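You operate a simulated robot arm through the tools that you are given. There is no shell and no other tool.

You run a simulated two-armed robot. Do the job below in one go: nothing can be reset, and whatever is moved stays where it is left.

## Task
Pick up the middle meter from the fail tray with one hand, pass it to the other hand and put it on the top of the pump stand. Set down upright: middle meter.

The check looks at the end state, three seconds after you hand in, the way a careful person would. Anything else that was tipped, shoved, dropped, spilled or broken makes it a failure.

## Robot
Two 6-joint arms with two-finger grippers on one trunk, on a base that moves. Base frame: it is fixed to the floor where the robot stands at the start and does not move with it; the origin is under the middle of the robot, x ahead of it, y to its left, z up. Lengths are in mm, angles in rad, forces in N, time in s.
The left shoulder is at the start at [30, 178, 913], the right one opposite. With the tool pointing down near the work surface each hand reaches from about 100 to 840 mm from the robot's upright axis, wherever it stands, measured 20 degrees to its own side. Places, roughly: middle meter [3000, 1250, 1000]; top of the pump stand [4400, 3800, 800]. Payload 2.54 kg a hand.
The tool frame of a hand sits at the grasp point between the pads (the TCP): z along the fingers, y along the line on which they close. The tips reach 30 mm beyond it. The gripper opens to 116 mm; its body begins 95 mm behind the TCP.
Orientation is that of the tool frame in the base frame, as a unit quaternion [x, y, z, w]. With the fingers straight down and closing along the base's y, the tool's x points along the base's -x, its y along +y and its z along -z.

## Interface
- The arms move only by the tool arm_command. It takes "left_rows", "right_rows" or both (then of equal length, played together; a hand with none holds still); each is a list of rows, each an object (a shift or turn left out is 0, a gripper value left out holds the last) with "translation": the shift along the base's x, y, z in cm, a list of three; "rot": the turn, a rotation vector about the base's x, y, z in rad, a list of three; "claw": the opening, from 0 (shut) to 1 (fully open). In form: [{"translation": [tx, ty, tz], "rot": [wx, wy, wz], "claw": claw}, ...]. A call has 1 to 20 rows; each row shifts and turns the commanded pose from where the row before left it. Each row takes 0.2 s and may step no farther than 50 mm and 0.15 rad from the row before; otherwise, or with a gripper value out of range, the whole call is refused. A pose out of reach is approached as far as the arm can. The call stops where the force on the tool passes 40 N (or 10 N more than at its start, if that is more) or the arm is blocked; 0.2 s more then pass. The fingers move at their own pace (about 153 mm/s each) and stop on an object; they squeeze with about 23 N. The grip force told is the motor's: it shows also when the fingers shut on nothing. Time passes only in rows, and 0.2 s behind the last, so rows that do not move let the fingers close. It gives the time, the measured TCP pose, the force on the tool (base axes), the opening and the grip force at its end, in the units of the frame above (readings bear some noise), with the torque about the TCP (base axes, N m) and any sound that the robot's microphone picked up.
- Cameras (640 x 400 px; columns grow to the right, rows downward): "scene" is now at [65.4, 4.6, 1643.4]; the picture's right is [0.08, -1.00, 0.00], its down [-0.69, -0.05, -0.72] and it looks along [0.72, 0.05, -0.69] (base axes); focal length 254 px, centre (320, 200). "left" rides on the left gripper at [69, 15, -122] in its tool frame; the picture's right is [-0.21, 0.98, 0.00], its down [-0.83, -0.18, -0.53] and it looks along [-0.52, -0.11, 0.85] (tool axes); focal length 251 px, centre (320, 200). "right" rides on the right gripper at [69, -15, -122] in its tool frame; the picture's right is [0.21, 0.98, 0.00], its down [-0.83, 0.18, -0.53] and it looks along [-0.52, 0.11, 0.85] (tool axes); focal length 251 px, centre (320, 200). There is no depth. A picture from a camera that has moved, and an enlarged one, comes with that camera's place and axes in the base frame and with its lens. The place of the scene camera against the robot may be out by one fixed shift of up to 18 mm in any direction.
- get_image(camera): a new picture of that camera. No time passes.
- raise_lower(by): moves the trunk up (or, below 0, down) by that many mm; the arms and the scene camera ride with it, the base frame stays. It gives what a move gives, with no picture.
- base_move(legs): drives the robot by 1 to 6 legs, each [ahead, left, turn to the left] in mm, mm and rad, along the robot's own axes; the way and the turn of a leg run together, so that a leg with both is an arc; at most 1500 mm and 3.142 rad a leg. The arms and the cameras ride along, it lands a little off, and it stops where it bumps. It gives what a move gives.
- turn_head(pan, tilt): turns the head with the scene camera to pan (to the left, within 2.496 rad either way) and tilt (down, from -0.506 to 1.204), counted from straight ahead of the robot. It gives what a move gives.
- enlarge(camera, box): a new picture of the part [left, top, right, bottom] of that camera's present view, enlarged. No time passes.
- finish_job(): hands the job in; it is judged then, once.

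Places have to be worked out from the pictures, the camera data and where the tool is seen. Open the grippers and draw the arms clear of the work before you hand the job in, unless the task says otherwise.

The tools are called as a command line: name --argument value ..., lists and objects as JSON in quotes. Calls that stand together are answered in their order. arm_command: Moves the arms, as the interface text tells. Its arguments: {"type":"object","properties":{"left_rows":{"type":"array","items":{"type":"object","properties":{"translation":{"type":"array","items":{"type":"number"}},"rot":{"type":"array","items":{"type":"number"}},"claw":{"type":"number"}}}},"right_rows":{"type":"array","items":{"type":"object","properties":{"translation":{"type":"array","items":{"type":"number"}},"rot":{"type":"array","items":{"type":"number"}},"claw":{"type":"number"}}}}},"required":[]} The other tools are called the same way: raise_lower (by) moves the trunk up or down; base_move (legs) drives the base; turn_head (pan, tilt) turns the head that bears the scene camera; get_image (camera) takes a picture; enlarge (camera, box) takes an enlarged picture of a part of a camera's view; finish_job () hands the job in.

At the start:

```text
time_s: 0.0
left_eef_pos: [507.8, 267.5, 1124.5]
left_tool_rot: [0.0, 1.0, 0.0, 0.0]
left_force: [0.6, 0.4, 0.1]
left_wrist_torque: [0.03, 0.0, -0.04]
left_finger_gap: 115.8
left_grip_force: 0.1
right_eef_pos: [465.1, -243.0, 1151.0]
right_tool_rot: [-0.001, 1.0, 0.0, 0.0]
right_force: [-0.7, 1.4, 0.0]
right_wrist_torque: [0.0, -0.03, 0.0]
right_finger_gap: 116.0
right_grip_force: 0.1
trunk travel left (down, up): [-125.0, 415.0]
robot x, y, heading: [-2.4, -0.0, 0.004]
head pan, tilt (commanded): [0.075, 0.766]
```

scene: 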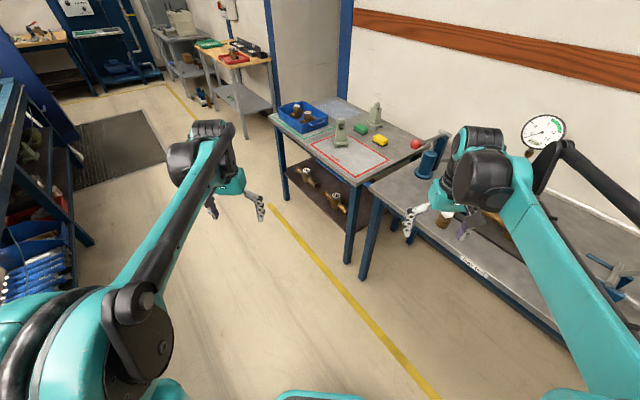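
right: 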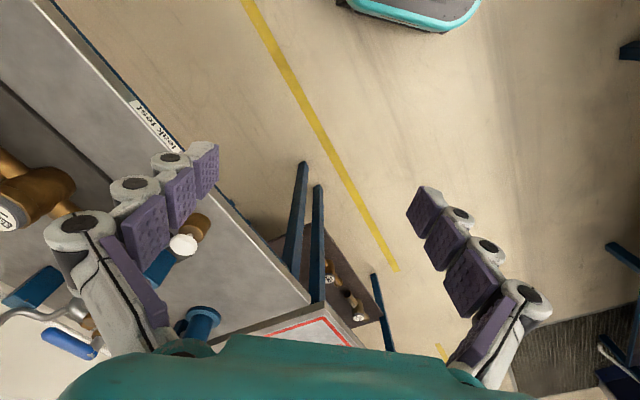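
left: 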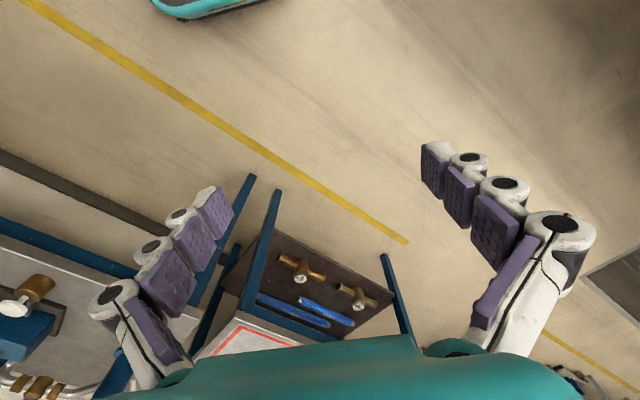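

The scene shows a line of benches ahead and left; the fail tray is probably the red tray on the wooden bench far ahead. I'll enlarge that part of the view.

enlarge --camera "scene" --box '[150, 0, 310, 100]'

enlarge --camera "scene" --box '[0, 0, 160, 100]'

```text
4.00 times, centred on (230, 50) of scene
camera zoom: at [65.4, 4.6, 1643.4], right [0.08, -1.0, 0.0], down [-0.69, -0.05, -0.72], along [0.72, 0.05, -0.69], focal length 1016 px, centre (680, 800)
```

zoom: 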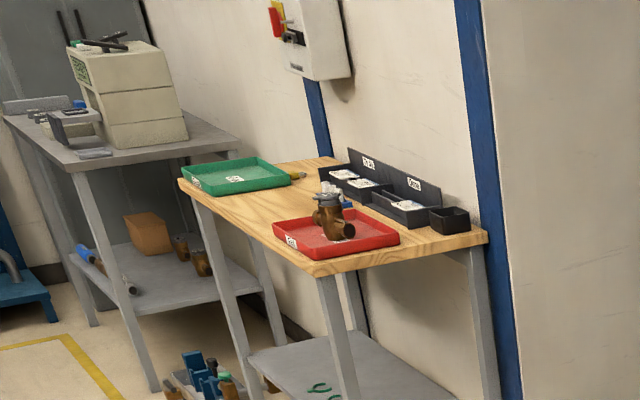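

```text
4.00 times, centred on (80, 50) of scene
camera zoom: at [65.4, 4.6, 1643.4], right [0.08, -1.0, 0.0], down [-0.69, -0.05, -0.72], along [0.72, 0.05, -0.69], focal length 1016 px, centre (1280, 800)
```

zoom: 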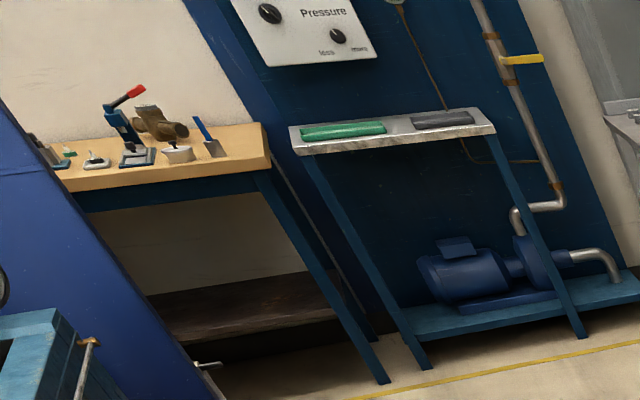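

The red (fail) tray with the meters sits on the wooden bench, and the pump stand is at the far wall; the benches run along a heading of about 0.73 rad. I'll turn left to that heading first and look again.

base_move --legs '[[0, 0, 0.727]]'

turn_head --pan 0.0 --tilt 0.5

get_image --camera "scene"

```text
time_s: 2.3
left_eef_pos: [201.1, 540.4, 1123.4]
left_tool_rot: [-0.356, 0.934, 0.0, 0.0]
left_force: [0.1, 0.5, 0.1]
left_wrist_torque: [-0.02, -0.03, -0.01]
left_finger_gap: 116.1
left_grip_force: 0.0
right_eef_pos: [508.5, 129.6, 1151.3]
right_tool_rot: [-0.355, 0.935, 0.0, 0.0]
right_force: [0.2, -0.1, 0.6]
right_wrist_torque: [-0.04, -0.01, 0.02]
right_finger_gap: 116.2
right_grip_force: 0.1
trunk travel left (down, up): [-125.0, 415.0]
robot x, y, heading: [-0.1, 1.1, 0.728]
head pan, tilt (commanded): [0.075, 0.766]
```

```text
time_s: 3.1
left_eef_pos: [200.5, 538.3, 1125.0]
left_tool_rot: [-0.356, 0.935, 0.0, 0.0]
left_force: [-0.3, -0.7, -0.1]
left_wrist_torque: [-0.03, 0.0, 0.0]
left_finger_gap: 116.1
left_grip_force: 0.1
right_eef_pos: [508.0, 127.6, 1151.5]
right_tool_rot: [-0.355, 0.935, 0.0, 0.0]
right_force: [-0.4, -0.4, 0.4]
right_wrist_torque: [0.0, -0.03, 0.0]
right_finger_gap: 115.9
right_grip_force: 0.1
trunk travel left (down, up): [-125.0, 415.0]
robot x, y, heading: [1.4, 1.9, 0.728]
head pan, tilt (commanded): [0.0, 0.499]
```

```text
taken
camera scene: at [58.9, 39.2, 1666.5], right [0.67, -0.75, 0.0], down [-0.36, -0.32, -0.88], along [0.65, 0.58, -0.48], focal length 254 px, centre (320, 200)
```

scene: 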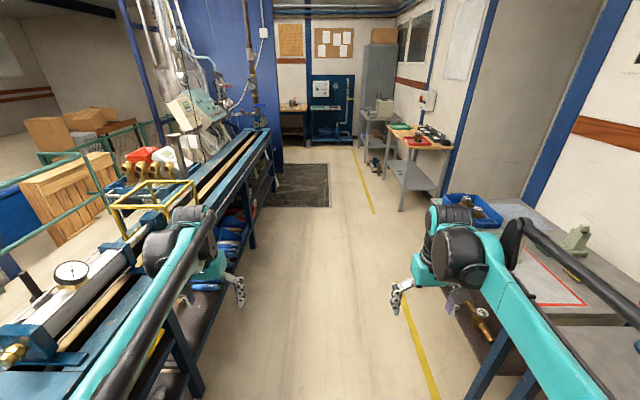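

The corridor is clear, with benches on either side. I'll drive ahead about 2 m along it, then look to the right at the wooden bench with the red tray.

base_move --legs '[[1000, 0, 0], [1000, -100, 0]]'

turn_head --pan -0.75 --tilt 0.45

get_image --camera "scene"

```text
time_s: 13.1
left_eef_pos: [1757.0, 1783.1, 1124.8]
left_tool_rot: [-0.357, 0.934, 0.0, 0.0]
left_force: [-0.5, 0.1, 0.2]
left_wrist_torque: [0.0, 0.01, 0.01]
left_finger_gap: 116.0
left_grip_force: 0.0
right_eef_pos: [2063.8, 1373.0, 1151.8]
right_tool_rot: [-0.357, 0.934, 0.0, 0.0]
right_force: [-0.5, 0.5, 0.1]
right_wrist_torque: [-0.02, 0.03, -0.04]
right_finger_gap: 116.2
right_grip_force: 0.0
trunk travel left (down, up): [-125.0, 415.0]
robot x, y, heading: [1551.8, 1244.4, 0.728]
head pan, tilt (commanded): [0.0, 0.499]
```

```text
time_s: 14.2
left_eef_pos: [1755.9, 1782.4, 1124.7]
left_tool_rot: [-0.357, 0.934, -0.001, 0.0]
left_force: [-0.1, 0.1, 0.2]
left_wrist_torque: [0.01, 0.01, -0.01]
left_finger_gap: 115.9
left_grip_force: 0.1
right_eef_pos: [2063.7, 1372.9, 1152.0]
right_tool_rot: [-0.357, 0.934, 0.0, 0.001]
right_force: [-0.3, 0.0, 0.0]
right_wrist_torque: [0.01, -0.01, -0.01]
right_finger_gap: 116.0
right_grip_force: 0.0
trunk travel left (down, up): [-125.0, 415.0]
robot x, y, heading: [1555.2, 1245.0, 0.726]
head pan, tilt (commanded): [-0.75, 0.45]
```

```text
taken
camera scene: at [1638.0, 1220.9, 1671.1], right [-0.02, -1.0, 0.0], down [-0.44, 0.01, -0.9], along [0.9, -0.02, -0.44], focal length 254 px, centre (320, 200)
```

scene: 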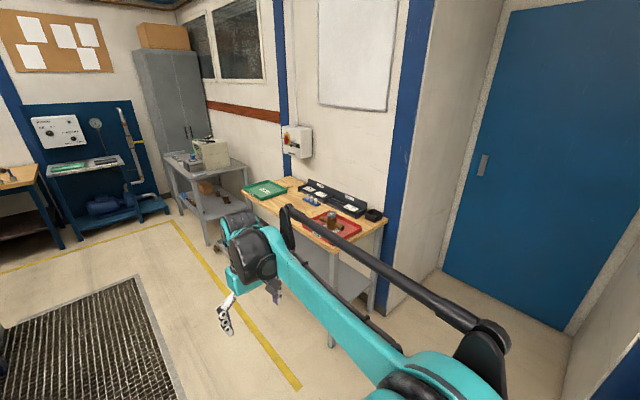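

enlarge --camera "scene" --box '[230, 160, 390, 260]'

enlarge --camera "scene" --box '[10, 100, 170, 200]'

```text
4.00 times, centred on (310, 210) of scene
camera zoom: at [1638.0, 1220.9, 1671.1], right [-0.02, -1.0, 0.0], down [-0.44, 0.01, -0.9], along [0.9, -0.02, -0.44], focal length 1016 px, centre (360, 160)
```

zoom: 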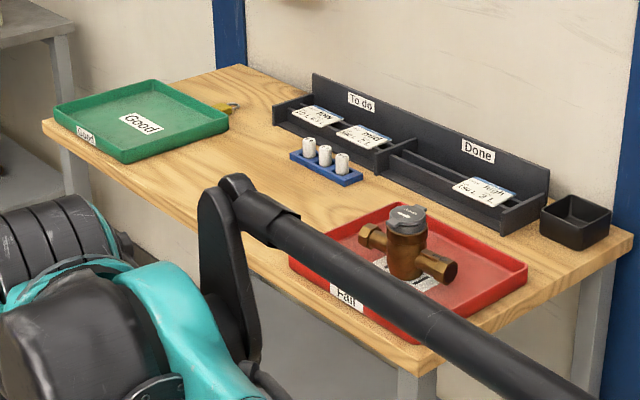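

```text
4.00 times, centred on (90, 150) of scene
camera zoom: at [1638.0, 1220.9, 1671.1], right [-0.02, -1.0, 0.0], down [-0.44, 0.01, -0.9], along [0.9, -0.02, -0.44], focal length 1016 px, centre (1240, 400)
```

zoom: 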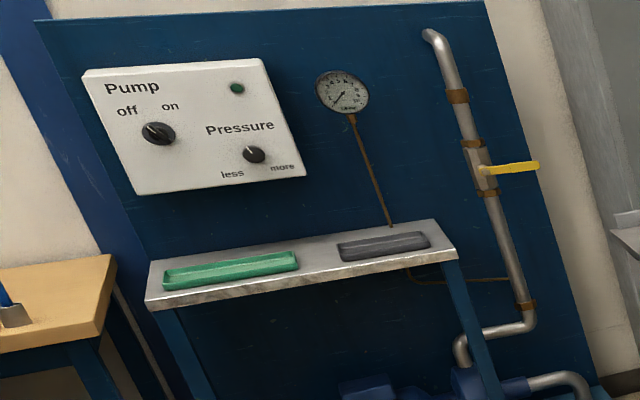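

One meter stands in the red FAIL tray (brass body, grey lid, roughly 107 mm tall, near [2845, 1132]), and the pump stand's top has a green and a grey tray on it. I'll turn right to face the bench and slide left so the meter is ahead and a bit to the right of the robot.

base_move --legs '[[0, 0, -1.571], [0, 1040, 0]]'

turn_head --pan -0.1 --tilt 0.6

get_image --camera "scene"

```text
time_s: 23.3
left_eef_pos: [2864.7, 1763.1, 1125.0]
left_tool_rot: [0.398, 0.917, 0.0, 0.001]
left_force: [0.8, 0.0, 0.2]
left_wrist_torque: [-0.03, -0.01, -0.02]
left_finger_gap: 116.1
left_grip_force: 0.2
right_eef_pos: [2461.5, 1446.6, 1152.3]
right_tool_rot: [0.399, 0.917, 0.0, 0.0]
right_force: [0.0, -0.2, 0.1]
right_wrist_torque: [-0.05, 0.01, -0.01]
right_finger_gap: 116.1
right_grip_force: 0.0
trunk travel left (down, up): [-125.0, 415.0]
robot x, y, heading: [2319.8, 1952.5, -0.82]
head pan, tilt (commanded): [-0.75, 0.45]
```

```text
time_s: 24.4
left_eef_pos: [2863.9, 1762.4, 1125.6]
left_tool_rot: [0.399, 0.917, 0.0, 0.0]
left_force: [-0.8, 0.2, 0.0]
left_wrist_torque: [0.01, 0.03, -0.01]
left_finger_gap: 115.7
left_grip_force: 0.0
right_eef_pos: [2460.8, 1446.3, 1151.0]
right_tool_rot: [0.399, 0.917, 0.0, 0.0]
right_force: [-0.1, -0.3, -0.3]
right_wrist_torque: [-0.02, 0.0, 0.02]
right_finger_gap: 116.0
right_grip_force: 0.1
trunk travel left (down, up): [-125.0, 415.0]
robot x, y, heading: [2320.7, 1948.4, -0.82]
head pan, tilt (commanded): [-0.099, 0.6]
```

```text
taken
camera scene: at [2367.3, 1901.6, 1657.5], right [-0.8, -0.61, 0.0], down [-0.34, 0.45, -0.83], along [0.5, -0.66, -0.56], focal length 254 px, centre (320, 200)
```

scene: 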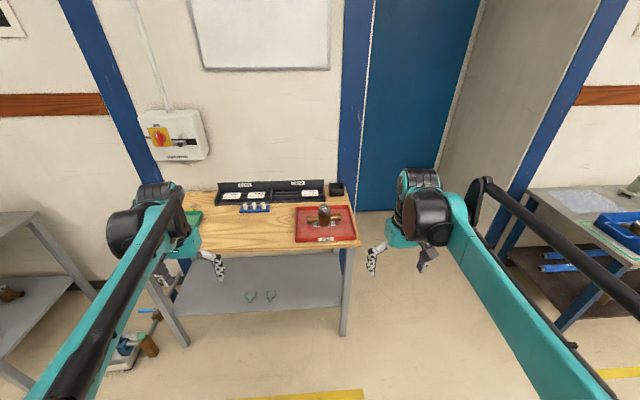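

enlarge --camera "scene" --box '[270, 180, 374, 245]'

enlarge --camera "scene" --box '[170, 170, 380, 300]'

```text
6.15 times, centred on (322, 212) of scene
camera zoom: at [2367.3, 1901.6, 1657.5], right [-0.8, -0.61, 0.0], down [-0.34, 0.45, -0.83], along [0.5, -0.66, -0.56], focal length 1563 px, centre (308, 123)
```

zoom: 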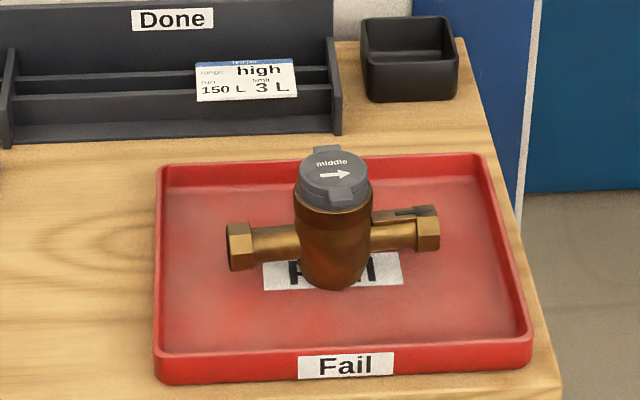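

```text
3.05 times, centred on (275, 235) of scene
camera zoom: at [2367.3, 1901.6, 1657.5], right [-0.8, -0.61, 0.0], down [-0.34, 0.45, -0.83], along [0.5, -0.66, -0.56], focal length 774 px, centre (457, 93)
```

zoom: 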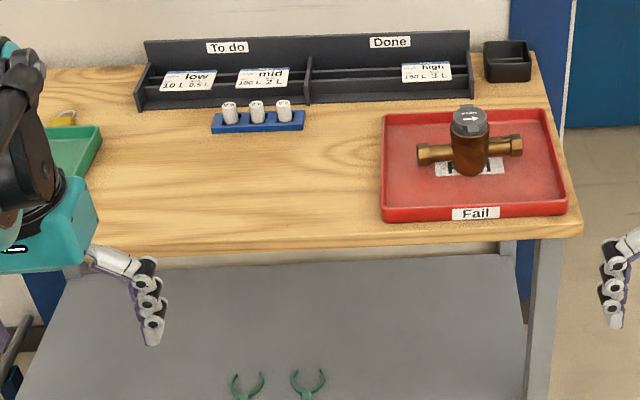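

The meter ("middle" lid, pipe stubs running along the bench) triangulates to about [2938, 1120], with the lid top near z 945 and the bench edge about 857 mm ahead of the robot. I'll drive ahead 445 mm so the meter is about 580 mm ahead.

base_move --legs '[[300, 0, 0], [145, 0, 0]]'

turn_head --pan -0.2 --tilt 0.9

get_image --camera "scene"

get_image --camera "right"

```text
time_s: 27.4
left_eef_pos: [3168.1, 1438.4, 1123.7]
left_tool_rot: [0.399, 0.917, 0.0, -0.001]
left_force: [0.8, -0.2, 0.1]
left_wrist_torque: [0.05, 0.1, 0.02]
left_finger_gap: 116.0
left_grip_force: 0.0
right_eef_pos: [2764.9, 1121.4, 1152.1]
right_tool_rot: [0.399, 0.917, 0.001, -0.001]
right_force: [1.2, -0.8, -0.4]
right_wrist_torque: [0.04, 0.03, 0.01]
right_finger_gap: 115.9
right_grip_force: 0.1
trunk travel left (down, up): [-125.0, 415.0]
robot x, y, heading: [2624.1, 1625.0, -0.82]
head pan, tilt (commanded): [-0.099, 0.6]
```

```text
time_s: 28.1
left_eef_pos: [3167.9, 1438.8, 1124.4]
left_tool_rot: [0.398, 0.917, 0.0, 0.0]
left_force: [0.3, -0.9, -0.4]
left_wrist_torque: [-0.02, -0.01, -0.01]
left_finger_gap: 116.1
left_grip_force: 0.1
right_eef_pos: [2764.5, 1122.1, 1152.8]
right_tool_rot: [0.398, 0.917, 0.0, 0.0]
right_force: [0.1, -0.2, 0.6]
right_wrist_torque: [0.02, 0.0, -0.02]
right_finger_gap: 115.7
right_grip_force: 0.1
trunk travel left (down, up): [-125.0, 415.0]
robot x, y, heading: [2623.8, 1628.6, -0.816]
head pan, tilt (commanded): [-0.201, 0.901]
```

```text
taken
camera scene: at [2656.2, 1583.5, 1632.8], right [-0.85, -0.52, 0.0], down [-0.41, 0.67, -0.62], along [0.33, -0.53, -0.78], focal length 254 px, centre (320, 200)
```

scene: 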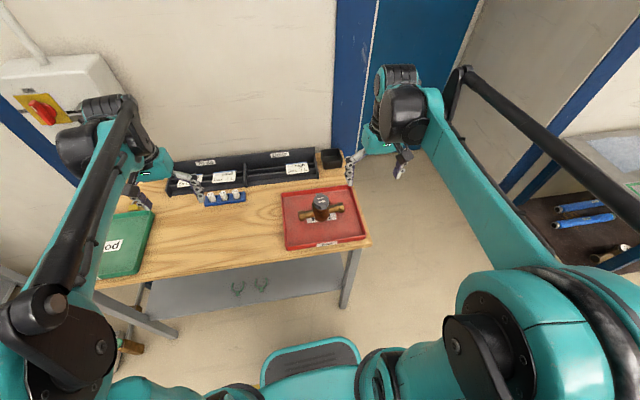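

```text
taken
camera right: at [2705.0, 1163.3, 1274.9], right [0.57, 0.82, 0.0], down [0.7, -0.48, 0.53], along [0.44, -0.3, -0.85], focal length 251 px, centre (320, 200)
```

right: 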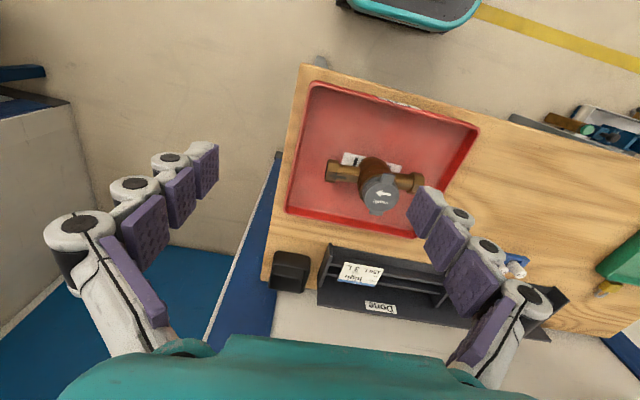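

The wrist camera puts the meter near [2922, 1125], with the pipe stubs running at about 0.78 rad in the base frame, so the fingers must close across that. I'll turn the right hand +90° about vertical while moving it over towards the meter, staying high.

arm_command --right_rows '[{"translation": [1.2, 0, 0], "rot": [0, 0, 0.145]}, {"translation": [1.2, 0, 0], "rot": [0, 0, 0.145]}, {"translation": [1.2, 0, 0], "rot": [0, 0, 0.145]}, {"translation": [1.2, 0, 0], "rot": [0, 0, 0.145]}, {"translation": [1.2, 0, 0], "rot": [0, 0, 0.145]}, {"translation": [1.2, 0, 0], "rot": [0, 0, 0.145]}, {"translation": [1.2, 0, 0], "rot": [0, 0, 0.145]}, {"translation": [1.2, 0, 0], "rot": [0, 0, 0.145]}, {"translation": [1.2, 0, 0], "rot": [0, 0, 0.145]}, {"translation": [1.2, 0, 0], "rot": [0, 0, 0.145]}, {"translation": [1.2, 0, 0], "rot": [0, 0, 0.145]}, {"translation": [1.2, 0, 0], "rot": [0, 0, 0]}]'

get_image --camera "right"

get_image --camera "scene"

```text
time_s: 30.8
left_eef_pos: [3167.3, 1437.5, 1123.6]
left_tool_rot: [0.398, 0.917, 0.0, 0.0]
left_force: [-0.3, 0.3, 0.3]
left_wrist_torque: [0.01, -0.02, 0.02]
left_finger_gap: 115.9
left_grip_force: 0.1
right_eef_pos: [2910.1, 1121.1, 1152.1]
right_tool_rot: [-0.38, 0.925, 0.0, 0.0]
right_force: [1.2, 0.2, -0.1]
right_wrist_torque: [-0.02, 0.04, 0.04]
right_finger_gap: 116.1
right_grip_force: 0.1
trunk travel left (down, up): [-125.0, 415.0]
robot x, y, heading: [2621.8, 1627.9, -0.821]
head pan, tilt (commanded): [-0.201, 0.901]
```

```text
taken
camera right: at [2870.0, 1063.8, 1274.9], right [-0.84, 0.54, 0.0], down [0.46, 0.71, 0.53], along [0.29, 0.45, -0.85], focal length 251 px, centre (320, 200)
```

right: 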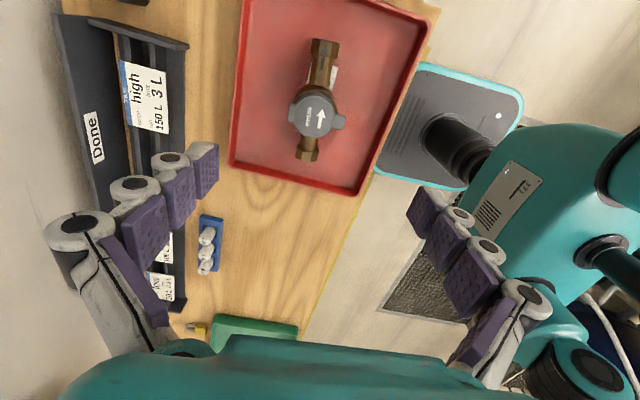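

```text
taken
camera scene: at [2656.8, 1583.4, 1632.7], right [-0.85, -0.52, 0.0], down [-0.41, 0.67, -0.62], along [0.33, -0.53, -0.78], focal length 254 px, centre (320, 200)
```

scene: 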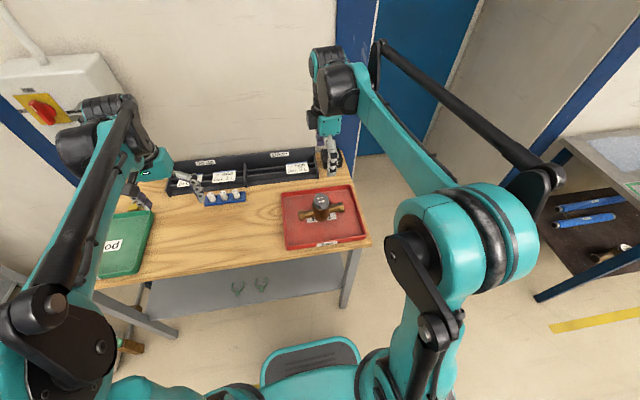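

The two wrist views triangulate the lid to about [2914, 1123.5, 945]. I'll enlarge the wrist view to refine the meter's centre and stub angle before descending.

enlarge --camera "right" --box '[240, 20, 400, 120]'

enlarge --camera "right" --box '[240, 90, 400, 190]'

```text
4.00 times, centred on (320, 70) of right
camera zoom: at [2870.0, 1063.8, 1274.9], right [-0.84, 0.54, 0.0], down [0.46, 0.71, 0.53], along [0.29, 0.45, -0.85], focal length 1006 px, centre (320, 720)
```

zoom: 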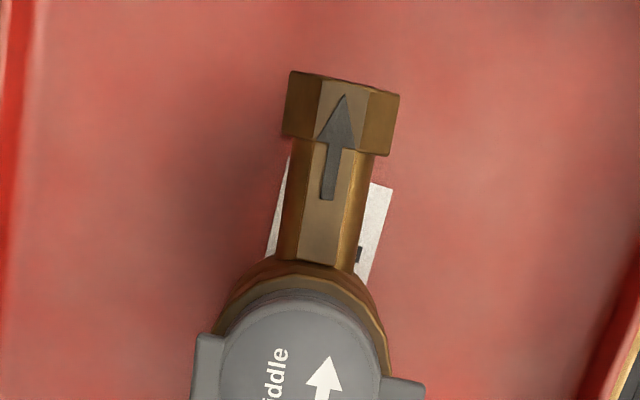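

```text
4.00 times, centred on (320, 140) of right
camera zoom: at [2870.0, 1063.8, 1274.9], right [-0.84, 0.54, 0.0], down [0.46, 0.71, 0.53], along [0.29, 0.45, -0.85], focal length 1006 px, centre (320, 440)
```

zoom: 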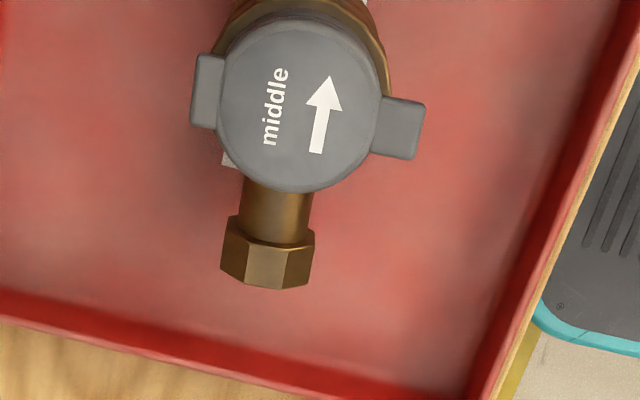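

The lid has two tabs exactly across the stub axis (about 75 mm overall), and the centre is near [2920, 1127], so the fingers are already correctly oriented. I'll shift over the centre, descend partway, and look again.

arm_command --right_rows '[{"translation": [0.5, 0.3, -2], "claw": 1.0}, {"translation": [0.5, 0.3, -2], "rot": [0, 0, 0.016]}, {"translation": [0, 0, -2.5]}, {"translation": [0, 0, -2.5]}, {"translation": [0, 0, -2]}, {"translation": [0, 0, 0]}]'

get_image --camera "right"

enlarge --camera "scene" --box '[270, 150, 374, 215]'

```text
time_s: 32.1
left_eef_pos: [3166.9, 1439.1, 1125.1]
left_tool_rot: [0.398, 0.917, 0.0, 0.0]
left_force: [0.0, -0.3, 0.8]
left_wrist_torque: [-0.02, 0.04, -0.03]
left_finger_gap: 116.0
left_grip_force: 0.1
right_eef_pos: [2917.9, 1127.9, 1042.3]
right_tool_rot: [-0.386, 0.922, 0.0, 0.001]
right_force: [-0.3, 0.1, 0.7]
right_wrist_torque: [-0.01, -0.02, 0.0]
right_finger_gap: 116.0
right_grip_force: 0.0
trunk travel left (down, up): [-125.0, 415.0]
robot x, y, heading: [2622.5, 1627.2, -0.819]
head pan, tilt (commanded): [-0.201, 0.901]
```

```text
taken
camera right: at [2879.6, 1069.2, 1164.3], right [-0.85, 0.53, 0.0], down [0.45, 0.72, 0.53], along [0.28, 0.45, -0.85], focal length 251 px, centre (320, 200)
```

right: 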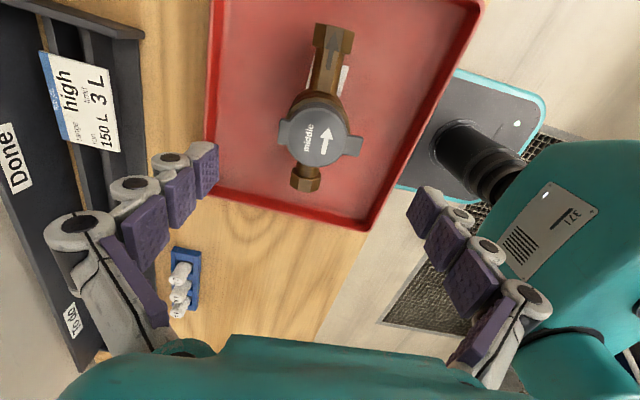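

```text
6.15 times, centred on (322, 182) of scene
camera zoom: at [2656.1, 1583.7, 1632.8], right [-0.85, -0.52, 0.0], down [-0.41, 0.67, -0.62], along [0.33, -0.53, -0.78], focal length 1563 px, centre (308, 308)
```

zoom: 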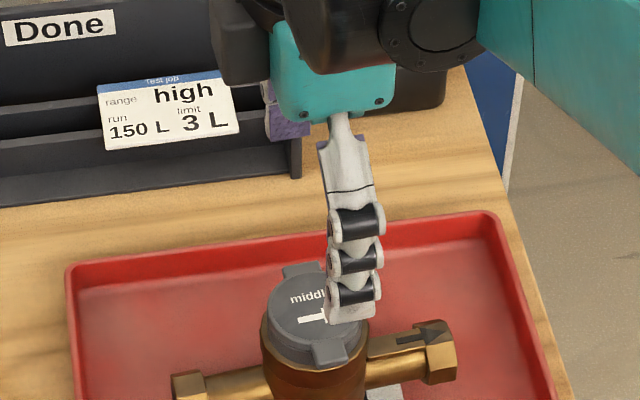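

enlarge --camera "right" --box '[240, 90, 400, 190]'

```text
4.00 times, centred on (320, 140) of right
camera zoom: at [2879.6, 1069.2, 1164.3], right [-0.85, 0.53, 0.0], down [0.45, 0.72, 0.53], along [0.28, 0.45, -0.85], focal length 1006 px, centre (320, 440)
```

zoom: 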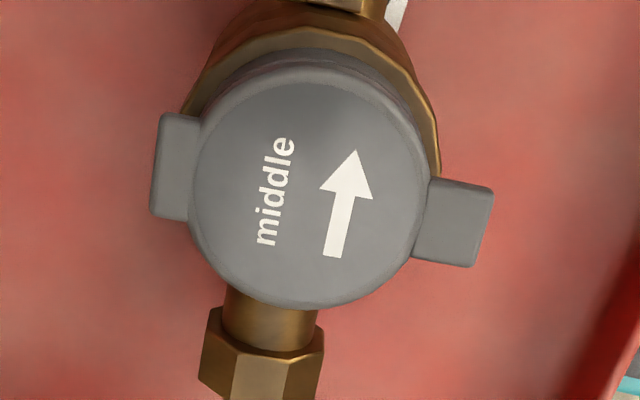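

Lid top is at about z 950 with centre [2919, 1125.5]; the hand is within 3 mm of it. I'll descend to TCP z ≈ 946, fingers open either side of the tabs, and check before closing.

arm_command --right_rows '[{"translation": [0.1, -0.2, -2.4]}, {"translation": [0, 0, -2.4]}, {"translation": [0, 0, -2.4]}, {"translation": [0, 0, -1.2]}, {"translation": [0, 0, -1.2]}, {"translation": [0, 0, 0]}]'

get_image --camera "right"

enlarge --camera "scene" --box '[270, 160, 374, 225]'

```text
time_s: 33.5
left_eef_pos: [3167.1, 1439.7, 1124.5]
left_tool_rot: [0.397, 0.918, 0.001, 0.0]
left_force: [-0.4, -0.4, -0.4]
left_wrist_torque: [0.01, 0.03, 0.01]
left_finger_gap: 116.1
left_grip_force: 0.1
right_eef_pos: [2917.9, 1125.9, 945.0]
right_tool_rot: [-0.386, 0.923, 0.0, 0.0]
right_force: [0.4, 0.6, 1.1]
right_wrist_torque: [-0.04, 0.04, 0.01]
right_finger_gap: 115.7
right_grip_force: 0.1
trunk travel left (down, up): [-125.0, 415.0]
robot x, y, heading: [2621.3, 1627.4, -0.818]
head pan, tilt (commanded): [-0.201, 0.901]
```

```text
taken
camera right: at [2880.4, 1067.2, 1068.4], right [-0.85, 0.53, 0.0], down [0.45, 0.72, 0.53], along [0.28, 0.45, -0.85], focal length 251 px, centre (320, 200)
```

right: 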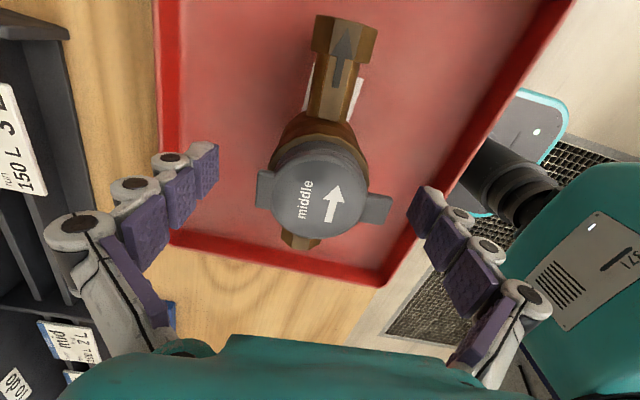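

```text
6.15 times, centred on (322, 192) of scene
camera zoom: at [2656.1, 1583.7, 1632.8], right [-0.85, -0.52, 0.0], down [-0.41, 0.67, -0.62], along [0.33, -0.53, -0.78], focal length 1563 px, centre (308, 246)
```

zoom: 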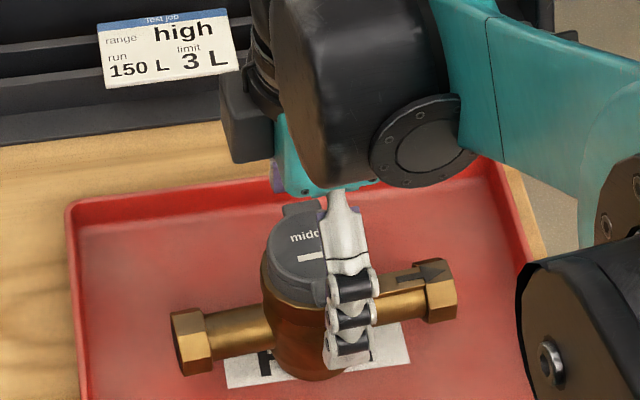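

The lid top reads about 9 mm above the TCP, centred between the fingers. To leave room for the other hand's fingers on the lower body I'll raise 8 mm and then close on the tabs.

arm_command --right_rows '[{"translation": [0, 0, 0.8]}, {"claw": 0.5}, {"claw": 0.0}, {"claw": 0.0}, {"claw": 0.0}, {"claw": 0.0}]'

get_image --camera "right"

enlarge --camera "scene" --box '[270, 160, 374, 225]'

```text
time_s: 35.0
left_eef_pos: [3166.1, 1439.0, 1126.0]
left_tool_rot: [0.398, 0.917, 0.0, 0.001]
left_force: [-0.1, 0.4, 0.5]
left_wrist_torque: [-0.01, 0.02, 0.01]
left_finger_gap: 115.8
left_grip_force: 0.1
right_eef_pos: [2920.2, 1125.6, 954.6]
right_tool_rot: [-0.386, 0.923, -0.001, 0.0]
right_force: [1.6, -1.1, 13.2]
right_wrist_torque: [-0.44, -0.42, 0.0]
right_finger_gap: 67.3
right_grip_force: 23.2
trunk travel left (down, up): [-125.0, 415.0]
robot x, y, heading: [2626.1, 1630.0, -0.815]
head pan, tilt (commanded): [-0.201, 0.901]
```

```text
taken
camera right: at [2880.3, 1067.7, 1077.0], right [-0.85, 0.53, 0.0], down [0.45, 0.72, 0.53], along [0.28, 0.45, -0.85], focal length 251 px, centre (320, 200)
```

right: 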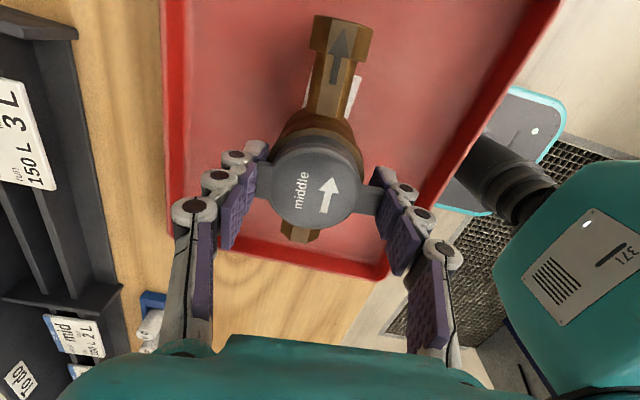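

```text
6.15 times, centred on (322, 192) of scene
camera zoom: at [2655.6, 1584.5, 1632.8], right [-0.85, -0.52, 0.0], down [-0.41, 0.67, -0.62], along [0.33, -0.53, -0.78], focal length 1563 px, centre (308, 246)
```

zoom: 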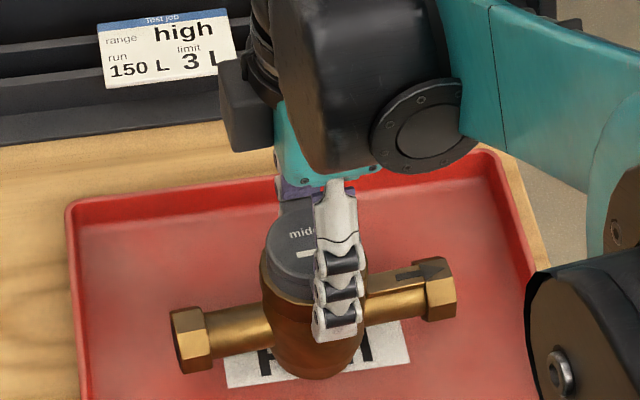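

Fingers stopped at a 67 mm gap with 23 N grip, on the tabs. I'll lift 3 cm slowly and check that the meter comes along.

arm_command --right_rows '[{"translation": [0, 0, 0.5]}, {"translation": [0, 0, 0.5]}, {"translation": [0, 0, 1.0]}, {"translation": [0, 0, 1.0]}, {"translation": [0, 0, 0]}, {"translation": [0, 0, 0]}]'

get_image --camera "right"

enlarge --camera "scene" --box '[270, 150, 374, 215]'

```text
time_s: 36.4
left_eef_pos: [3167.1, 1438.2, 1123.6]
left_tool_rot: [0.399, 0.917, 0.0, 0.0]
left_force: [-0.3, 0.1, 0.7]
left_wrist_torque: [0.01, -0.03, 0.03]
left_finger_gap: 116.1
left_grip_force: 0.0
right_eef_pos: [2919.3, 1125.6, 983.4]
right_tool_rot: [-0.386, 0.923, 0.0, 0.0]
right_force: [0.0, -0.2, -6.8]
right_wrist_torque: [-0.04, -0.03, 0.01]
right_finger_gap: 66.9
right_grip_force: 23.2
trunk travel left (down, up): [-125.0, 415.0]
robot x, y, heading: [2625.4, 1626.0, -0.822]
head pan, tilt (commanded): [-0.201, 0.901]
```

```text
taken
camera right: at [2880.8, 1066.6, 1106.1], right [-0.85, 0.53, 0.0], down [0.45, 0.72, 0.53], along [0.28, 0.45, -0.85], focal length 251 px, centre (320, 200)
```

right: 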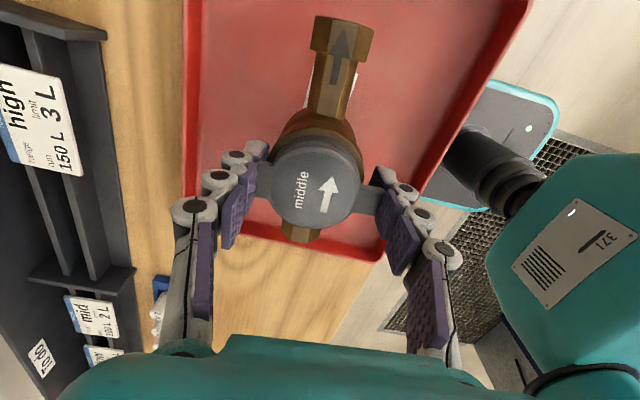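

```text
6.15 times, centred on (322, 182) of scene
camera zoom: at [2656.6, 1582.9, 1632.7], right [-0.85, -0.52, 0.0], down [-0.41, 0.67, -0.62], along [0.33, -0.53, -0.78], focal length 1563 px, centre (308, 308)
```

zoom: 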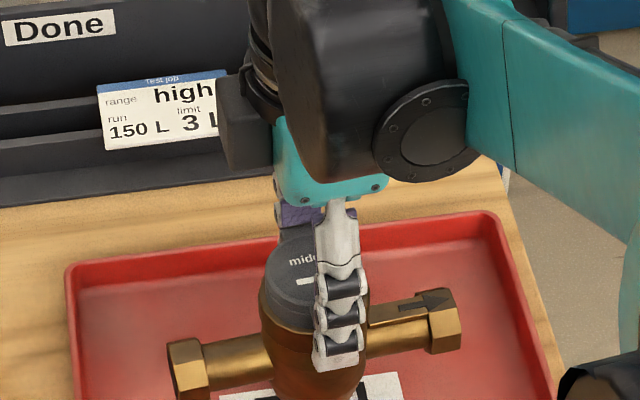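

The meter is lifted (about 6.8 N weight) and unchanged in the hand. I'll raise it another 16 cm and then back the robot away from the bench for free space.

arm_command --right_rows '[{"translation": [0, 0, 2]}, {"translation": [0, 0, 2]}, {"translation": [0, 0, 2]}, {"translation": [0, 0, 2]}, {"translation": [0, 0, 2]}, {"translation": [0, 0, 2]}, {"translation": [0, 0, 2]}, {"translation": [0, 0, 2]}, {"translation": [0, 0, 0]}]'

base_move --legs '[[-250, 0, 0], [-250, 0, 0]]'

get_image --camera "scene"

get_image --camera "right"

```text
time_s: 38.4
left_eef_pos: [3168.0, 1439.2, 1124.1]
left_tool_rot: [0.399, 0.917, 0.0, 0.0]
left_force: [0.8, 0.3, -0.1]
left_wrist_torque: [0.05, -0.01, -0.02]
left_finger_gap: 115.9
left_grip_force: 0.1
right_eef_pos: [2919.3, 1126.7, 1143.2]
right_tool_rot: [-0.385, 0.923, 0.0, 0.0]
right_force: [-0.3, -0.1, -6.1]
right_wrist_torque: [-0.01, 0.0, 0.0]
right_finger_gap: 66.7
right_grip_force: 23.3
trunk travel left (down, up): [-125.0, 415.0]
robot x, y, heading: [2622.7, 1621.6, -0.822]
head pan, tilt (commanded): [-0.201, 0.901]
```

```text
time_s: 41.6
left_eef_pos: [2824.5, 1803.6, 1125.7]
left_tool_rot: [0.4, 0.917, -0.001, 0.001]
left_force: [-0.2, 0.6, 1.0]
left_wrist_torque: [-0.06, -0.01, 0.01]
left_finger_gap: 116.0
left_grip_force: 0.1
right_eef_pos: [2575.7, 1492.7, 1143.5]
right_tool_rot: [-0.385, 0.923, 0.0, 0.0]
right_force: [-0.2, 0.3, -7.3]
right_wrist_torque: [-0.03, 0.02, 0.03]
right_finger_gap: 66.7
right_grip_force: 23.3
trunk travel left (down, up): [-125.0, 415.0]
robot x, y, heading: [2284.9, 1991.7, -0.822]
head pan, tilt (commanded): [-0.201, 0.901]
```

```text
taken
camera scene: at [2314.0, 1949.7, 1632.8], right [-0.85, -0.52, 0.0], down [-0.41, 0.67, -0.62], along [0.32, -0.53, -0.78], focal length 254 px, centre (320, 200)
```

scene: 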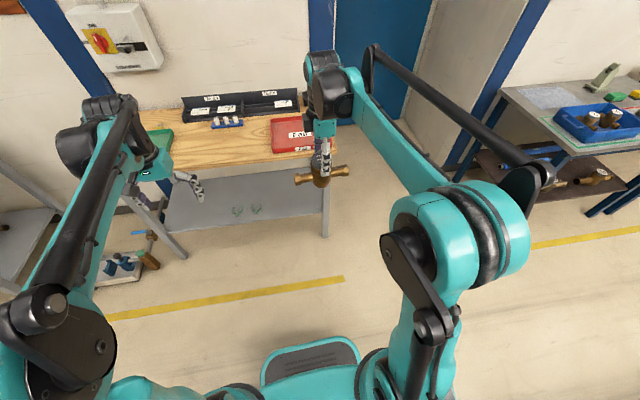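

```text
taken
camera right: at [2537.4, 1433.2, 1266.4], right [-0.84, 0.53, 0.0], down [0.45, 0.71, 0.53], along [0.29, 0.45, -0.85], focal length 251 px, centre (320, 200)
```

right: 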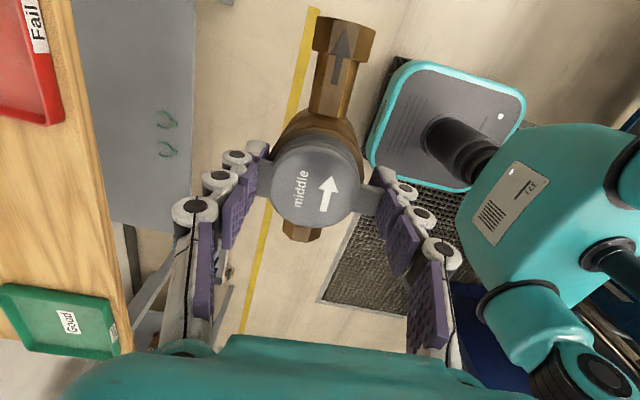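

The meter hangs upright in the right hand, clear of the bench. Next I'll orient the left hand in free space: yaw it +1.61 rad so its fingers close across the stub axis, then tilt it so it points to the right and about 38° below horizontal.

arm_command --left_rows '[{"rot": [0, 0, 0.1465]}, {"rot": [0, 0, 0.1465]}, {"rot": [0, 0, 0.1465]}, {"rot": [0, 0, 0.1465]}, {"rot": [0, 0, 0.1465]}, {"rot": [0, 0, 0.1465]}, {"rot": [0, 0, 0.1465]}, {"rot": [0, 0, 0.1465]}, {"rot": [0, 0, 0.1465]}, {"rot": [0, 0, 0.1465]}, {"rot": [0, 0, 0.1465]}, {"rot": [0, 0, 0]}]'

get_image --camera "scene"

```text
time_s: 44.2
left_eef_pos: [2826.4, 1802.2, 1125.0]
left_tool_rot: [-0.386, 0.923, -0.001, 0.0]
left_force: [0.8, 0.4, 0.8]
left_wrist_torque: [0.03, 0.01, 0.01]
left_finger_gap: 116.1
left_grip_force: 0.0
right_eef_pos: [2577.5, 1491.7, 1143.2]
right_tool_rot: [-0.385, 0.923, -0.001, 0.0]
right_force: [0.2, 0.2, -6.3]
right_wrist_torque: [-0.01, 0.02, 0.01]
right_finger_gap: 66.7
right_grip_force: 22.8
trunk travel left (down, up): [-125.0, 415.0]
robot x, y, heading: [2283.5, 1994.4, -0.82]
head pan, tilt (commanded): [-0.201, 0.901]
```

```text
taken
camera scene: at [2315.0, 1948.6, 1632.7], right [-0.85, -0.52, 0.0], down [-0.41, 0.67, -0.62], along [0.32, -0.53, -0.78], focal length 254 px, centre (320, 200)
```

scene: 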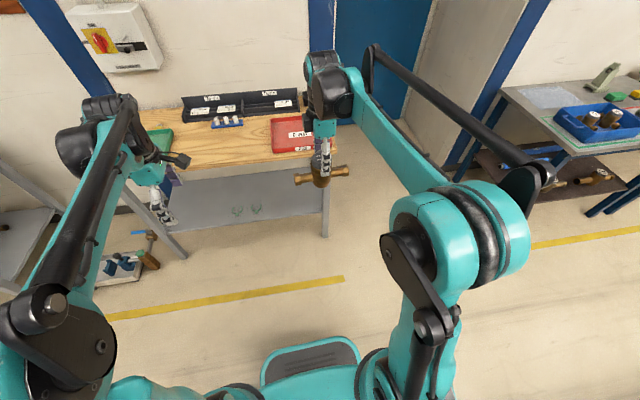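

The yaw is done; I see the camera bracket sticking out on the tool-x side. Now the tilt: 7 rows about the horizontal axis across the stubs.

arm_command --left_rows '[{"rot": [-0.0921, 0.0913, 0]}, {"rot": [-0.0921, 0.0913, 0]}, {"rot": [-0.0921, 0.0913, 0]}, {"rot": [-0.0921, 0.0913, 0]}, {"rot": [-0.0921, 0.0913, 0]}, {"rot": [-0.0921, 0.0913, 0]}, {"rot": [-0.0921, 0.0913, 0]}, {"rot": [0, 0, 0]}]'

get_image --camera "scene"

get_image --camera "left"

```text
time_s: 46.0
left_eef_pos: [2824.6, 1803.1, 1125.2]
left_tool_rot: [-0.345, 0.83, -0.168, -0.404]
left_force: [-0.1, 0.2, -0.2]
left_wrist_torque: [-0.03, 0.0, -0.02]
left_finger_gap: 115.9
left_grip_force: 0.0
right_eef_pos: [2577.4, 1491.3, 1143.4]
right_tool_rot: [-0.384, 0.923, 0.0, 0.0]
right_force: [-0.5, 0.3, -6.4]
right_wrist_torque: [-0.02, 0.0, 0.01]
right_finger_gap: 66.7
right_grip_force: 22.7
trunk travel left (down, up): [-125.0, 415.0]
robot x, y, heading: [2284.9, 1987.9, -0.818]
head pan, tilt (commanded): [-0.201, 0.901]
```

```text
taken
camera scene: at [2314.4, 1948.5, 1632.7], right [-0.85, -0.52, 0.0], down [-0.41, 0.67, -0.62], along [0.32, -0.53, -0.78], focal length 254 px, centre (320, 200)
```

scene: 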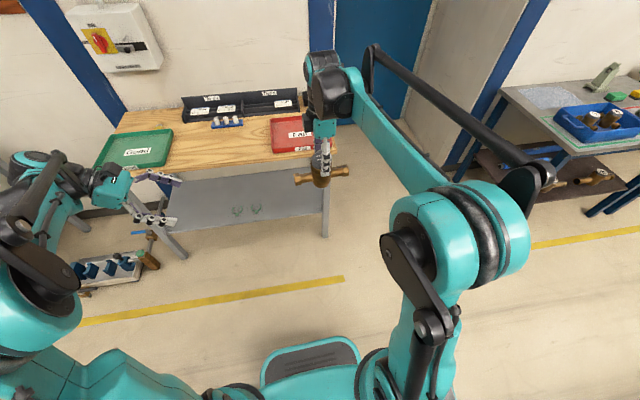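

```text
taken
camera left: at [2850.2, 1852.8, 1254.8], right [-0.6, 0.78, -0.17], down [0.78, 0.53, -0.32], along [-0.16, -0.33, -0.93], focal length 251 px, centre (320, 200)
```

left: 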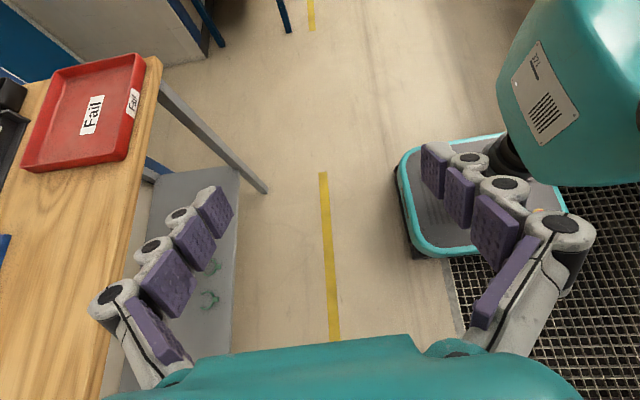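

The left hand reached the tilted pose. I'll enlarge both hands in the scene view to judge the clearance for the hand-over.

enlarge --camera "scene" --box '[280, 40, 400, 200]'

enlarge --camera "scene" --box '[60, 140, 220, 240]'

```text
2.50 times, centred on (340, 120) of scene
camera zoom: at [2314.4, 1948.5, 1632.7], right [-0.85, -0.52, 0.0], down [-0.41, 0.67, -0.62], along [0.32, -0.53, -0.78], focal length 635 px, centre (270, 400)
```

zoom: 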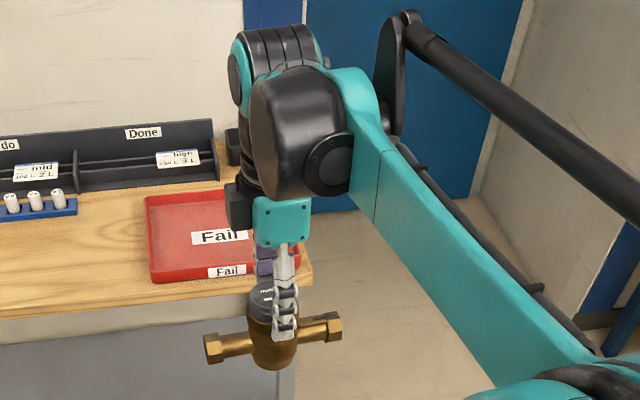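

```text
4.00 times, centred on (140, 190) of scene
camera zoom: at [2314.4, 1948.5, 1632.7], right [-0.85, -0.52, 0.0], down [-0.41, 0.67, -0.62], along [0.32, -0.53, -0.78], focal length 1016 px, centre (1040, 240)
```

zoom: 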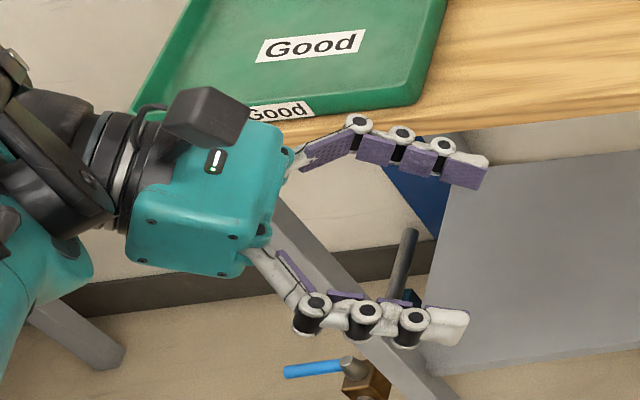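

The left hand's reach is fine, but a slightly flatter approach gives more clearance under the right hand's wrist housing. I'll flatten the left hand by 0.105 rad (to about 32° below horizontal) and bring the meter 13 cm to the left toward the robot's midline.

arm_command --right_rows '[{"translation": [1.53, 1.54, 0]}, {"translation": [1.53, 1.54, 0]}, {"translation": [1.53, 1.54, 0]}, {"translation": [1.53, 1.54, 0]}, {"translation": [1.53, 1.54, 0]}, {"translation": [1.5, 1.54, 0]}, {"translation": [0, 0, 0]}, {"translation": [0, 0, 0]}]' --left_rows '[{"rot": [-0.0373, 0.037, 0]}, {"rot": [-0.0373, 0.037, 0]}, {"translation": [0, 0, 0]}, {"translation": [0, 0, 1]}, {"translation": [0, 0, 1]}, {"translation": [0, 0, 1]}, {"translation": [0, 0, 1]}, {"translation": [0, 0, 0]}]'

get_image --camera "right"

get_image --camera "scene"

get_image --camera "left"

```text
time_s: 47.8
left_eef_pos: [2826.6, 1803.5, 1164.4]
left_tool_rot: [-0.337, 0.807, -0.187, -0.447]
left_force: [-0.2, 0.0, 0.1]
left_wrist_torque: [-0.02, 0.02, 0.01]
left_finger_gap: 116.0
left_grip_force: 0.1
right_eef_pos: [2669.7, 1586.3, 1143.8]
right_tool_rot: [-0.385, 0.923, 0.0, 0.0]
right_force: [0.8, -0.1, -7.6]
right_wrist_torque: [-0.05, 0.04, 0.0]
right_finger_gap: 66.9
right_grip_force: 23.3
trunk travel left (down, up): [-125.0, 415.0]
robot x, y, heading: [2283.7, 1993.3, -0.818]
head pan, tilt (commanded): [-0.201, 0.901]
```

```text
taken
camera right: at [2630.5, 1525.7, 1265.6], right [-0.84, 0.53, 0.0], down [0.45, 0.71, 0.53], along [0.29, 0.45, -0.85], focal length 251 px, centre (320, 200)
```

right: 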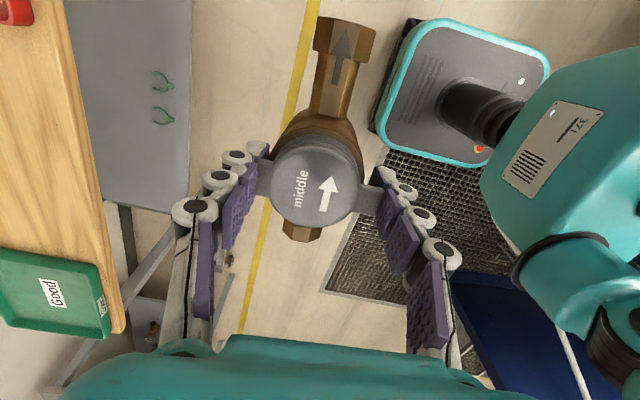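

```text
taken
camera scene: at [2315.7, 1949.0, 1632.7], right [-0.85, -0.52, 0.0], down [-0.41, 0.67, -0.62], along [0.32, -0.53, -0.78], focal length 254 px, centre (320, 200)
```

scene: 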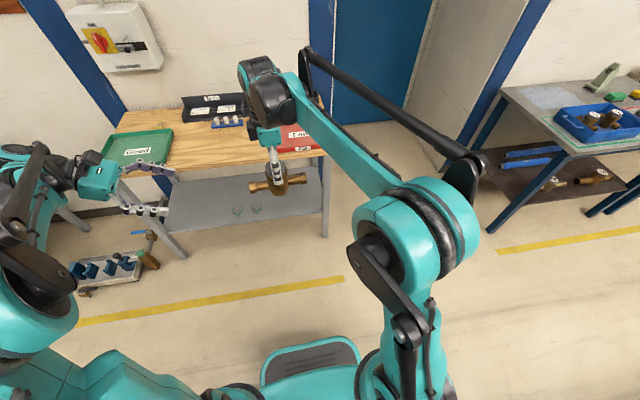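

```text
taken
camera left: at [2860.9, 1862.4, 1288.3], right [-0.61, 0.77, -0.18], down [0.76, 0.5, -0.42], along [-0.23, -0.39, -0.89], focal length 251 px, centre (320, 200)
```

left: 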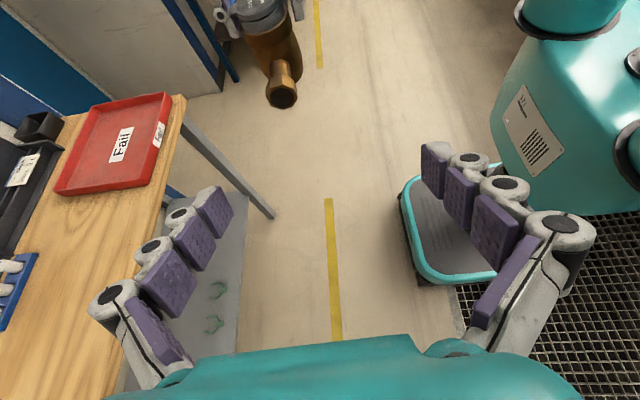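

enlarge --camera "left" --box '[200, 0, 360, 120]'

enlarge --camera "scene" --box '[220, 110, 340, 210]'

```text
3.33 times, centred on (280, 60) of left
camera zoom: at [2860.9, 1862.4, 1288.3], right [-0.61, 0.77, -0.18], down [0.76, 0.5, -0.42], along [-0.23, -0.39, -0.89], focal length 838 px, centre (453, 667)
```

zoom: 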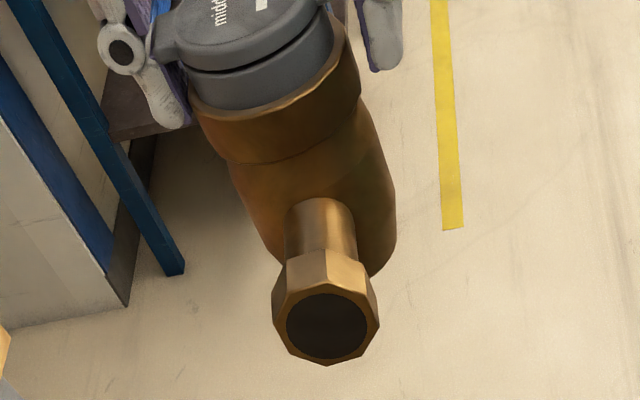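

```text
4.00 times, centred on (280, 160) of scene
camera zoom: at [2315.7, 1949.0, 1632.7], right [-0.85, -0.52, 0.0], down [-0.41, 0.67, -0.62], along [0.32, -0.53, -0.78], focal length 1016 px, centre (480, 360)
```

zoom: 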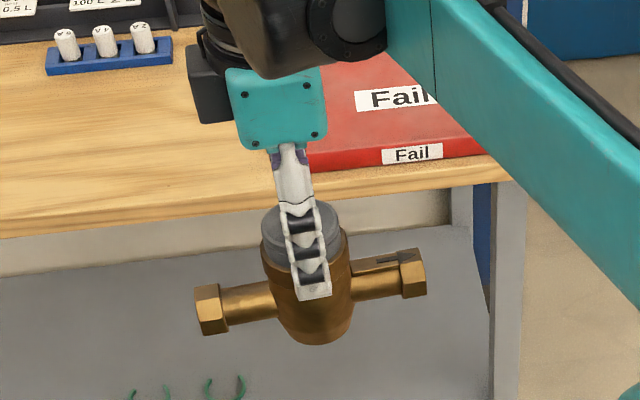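

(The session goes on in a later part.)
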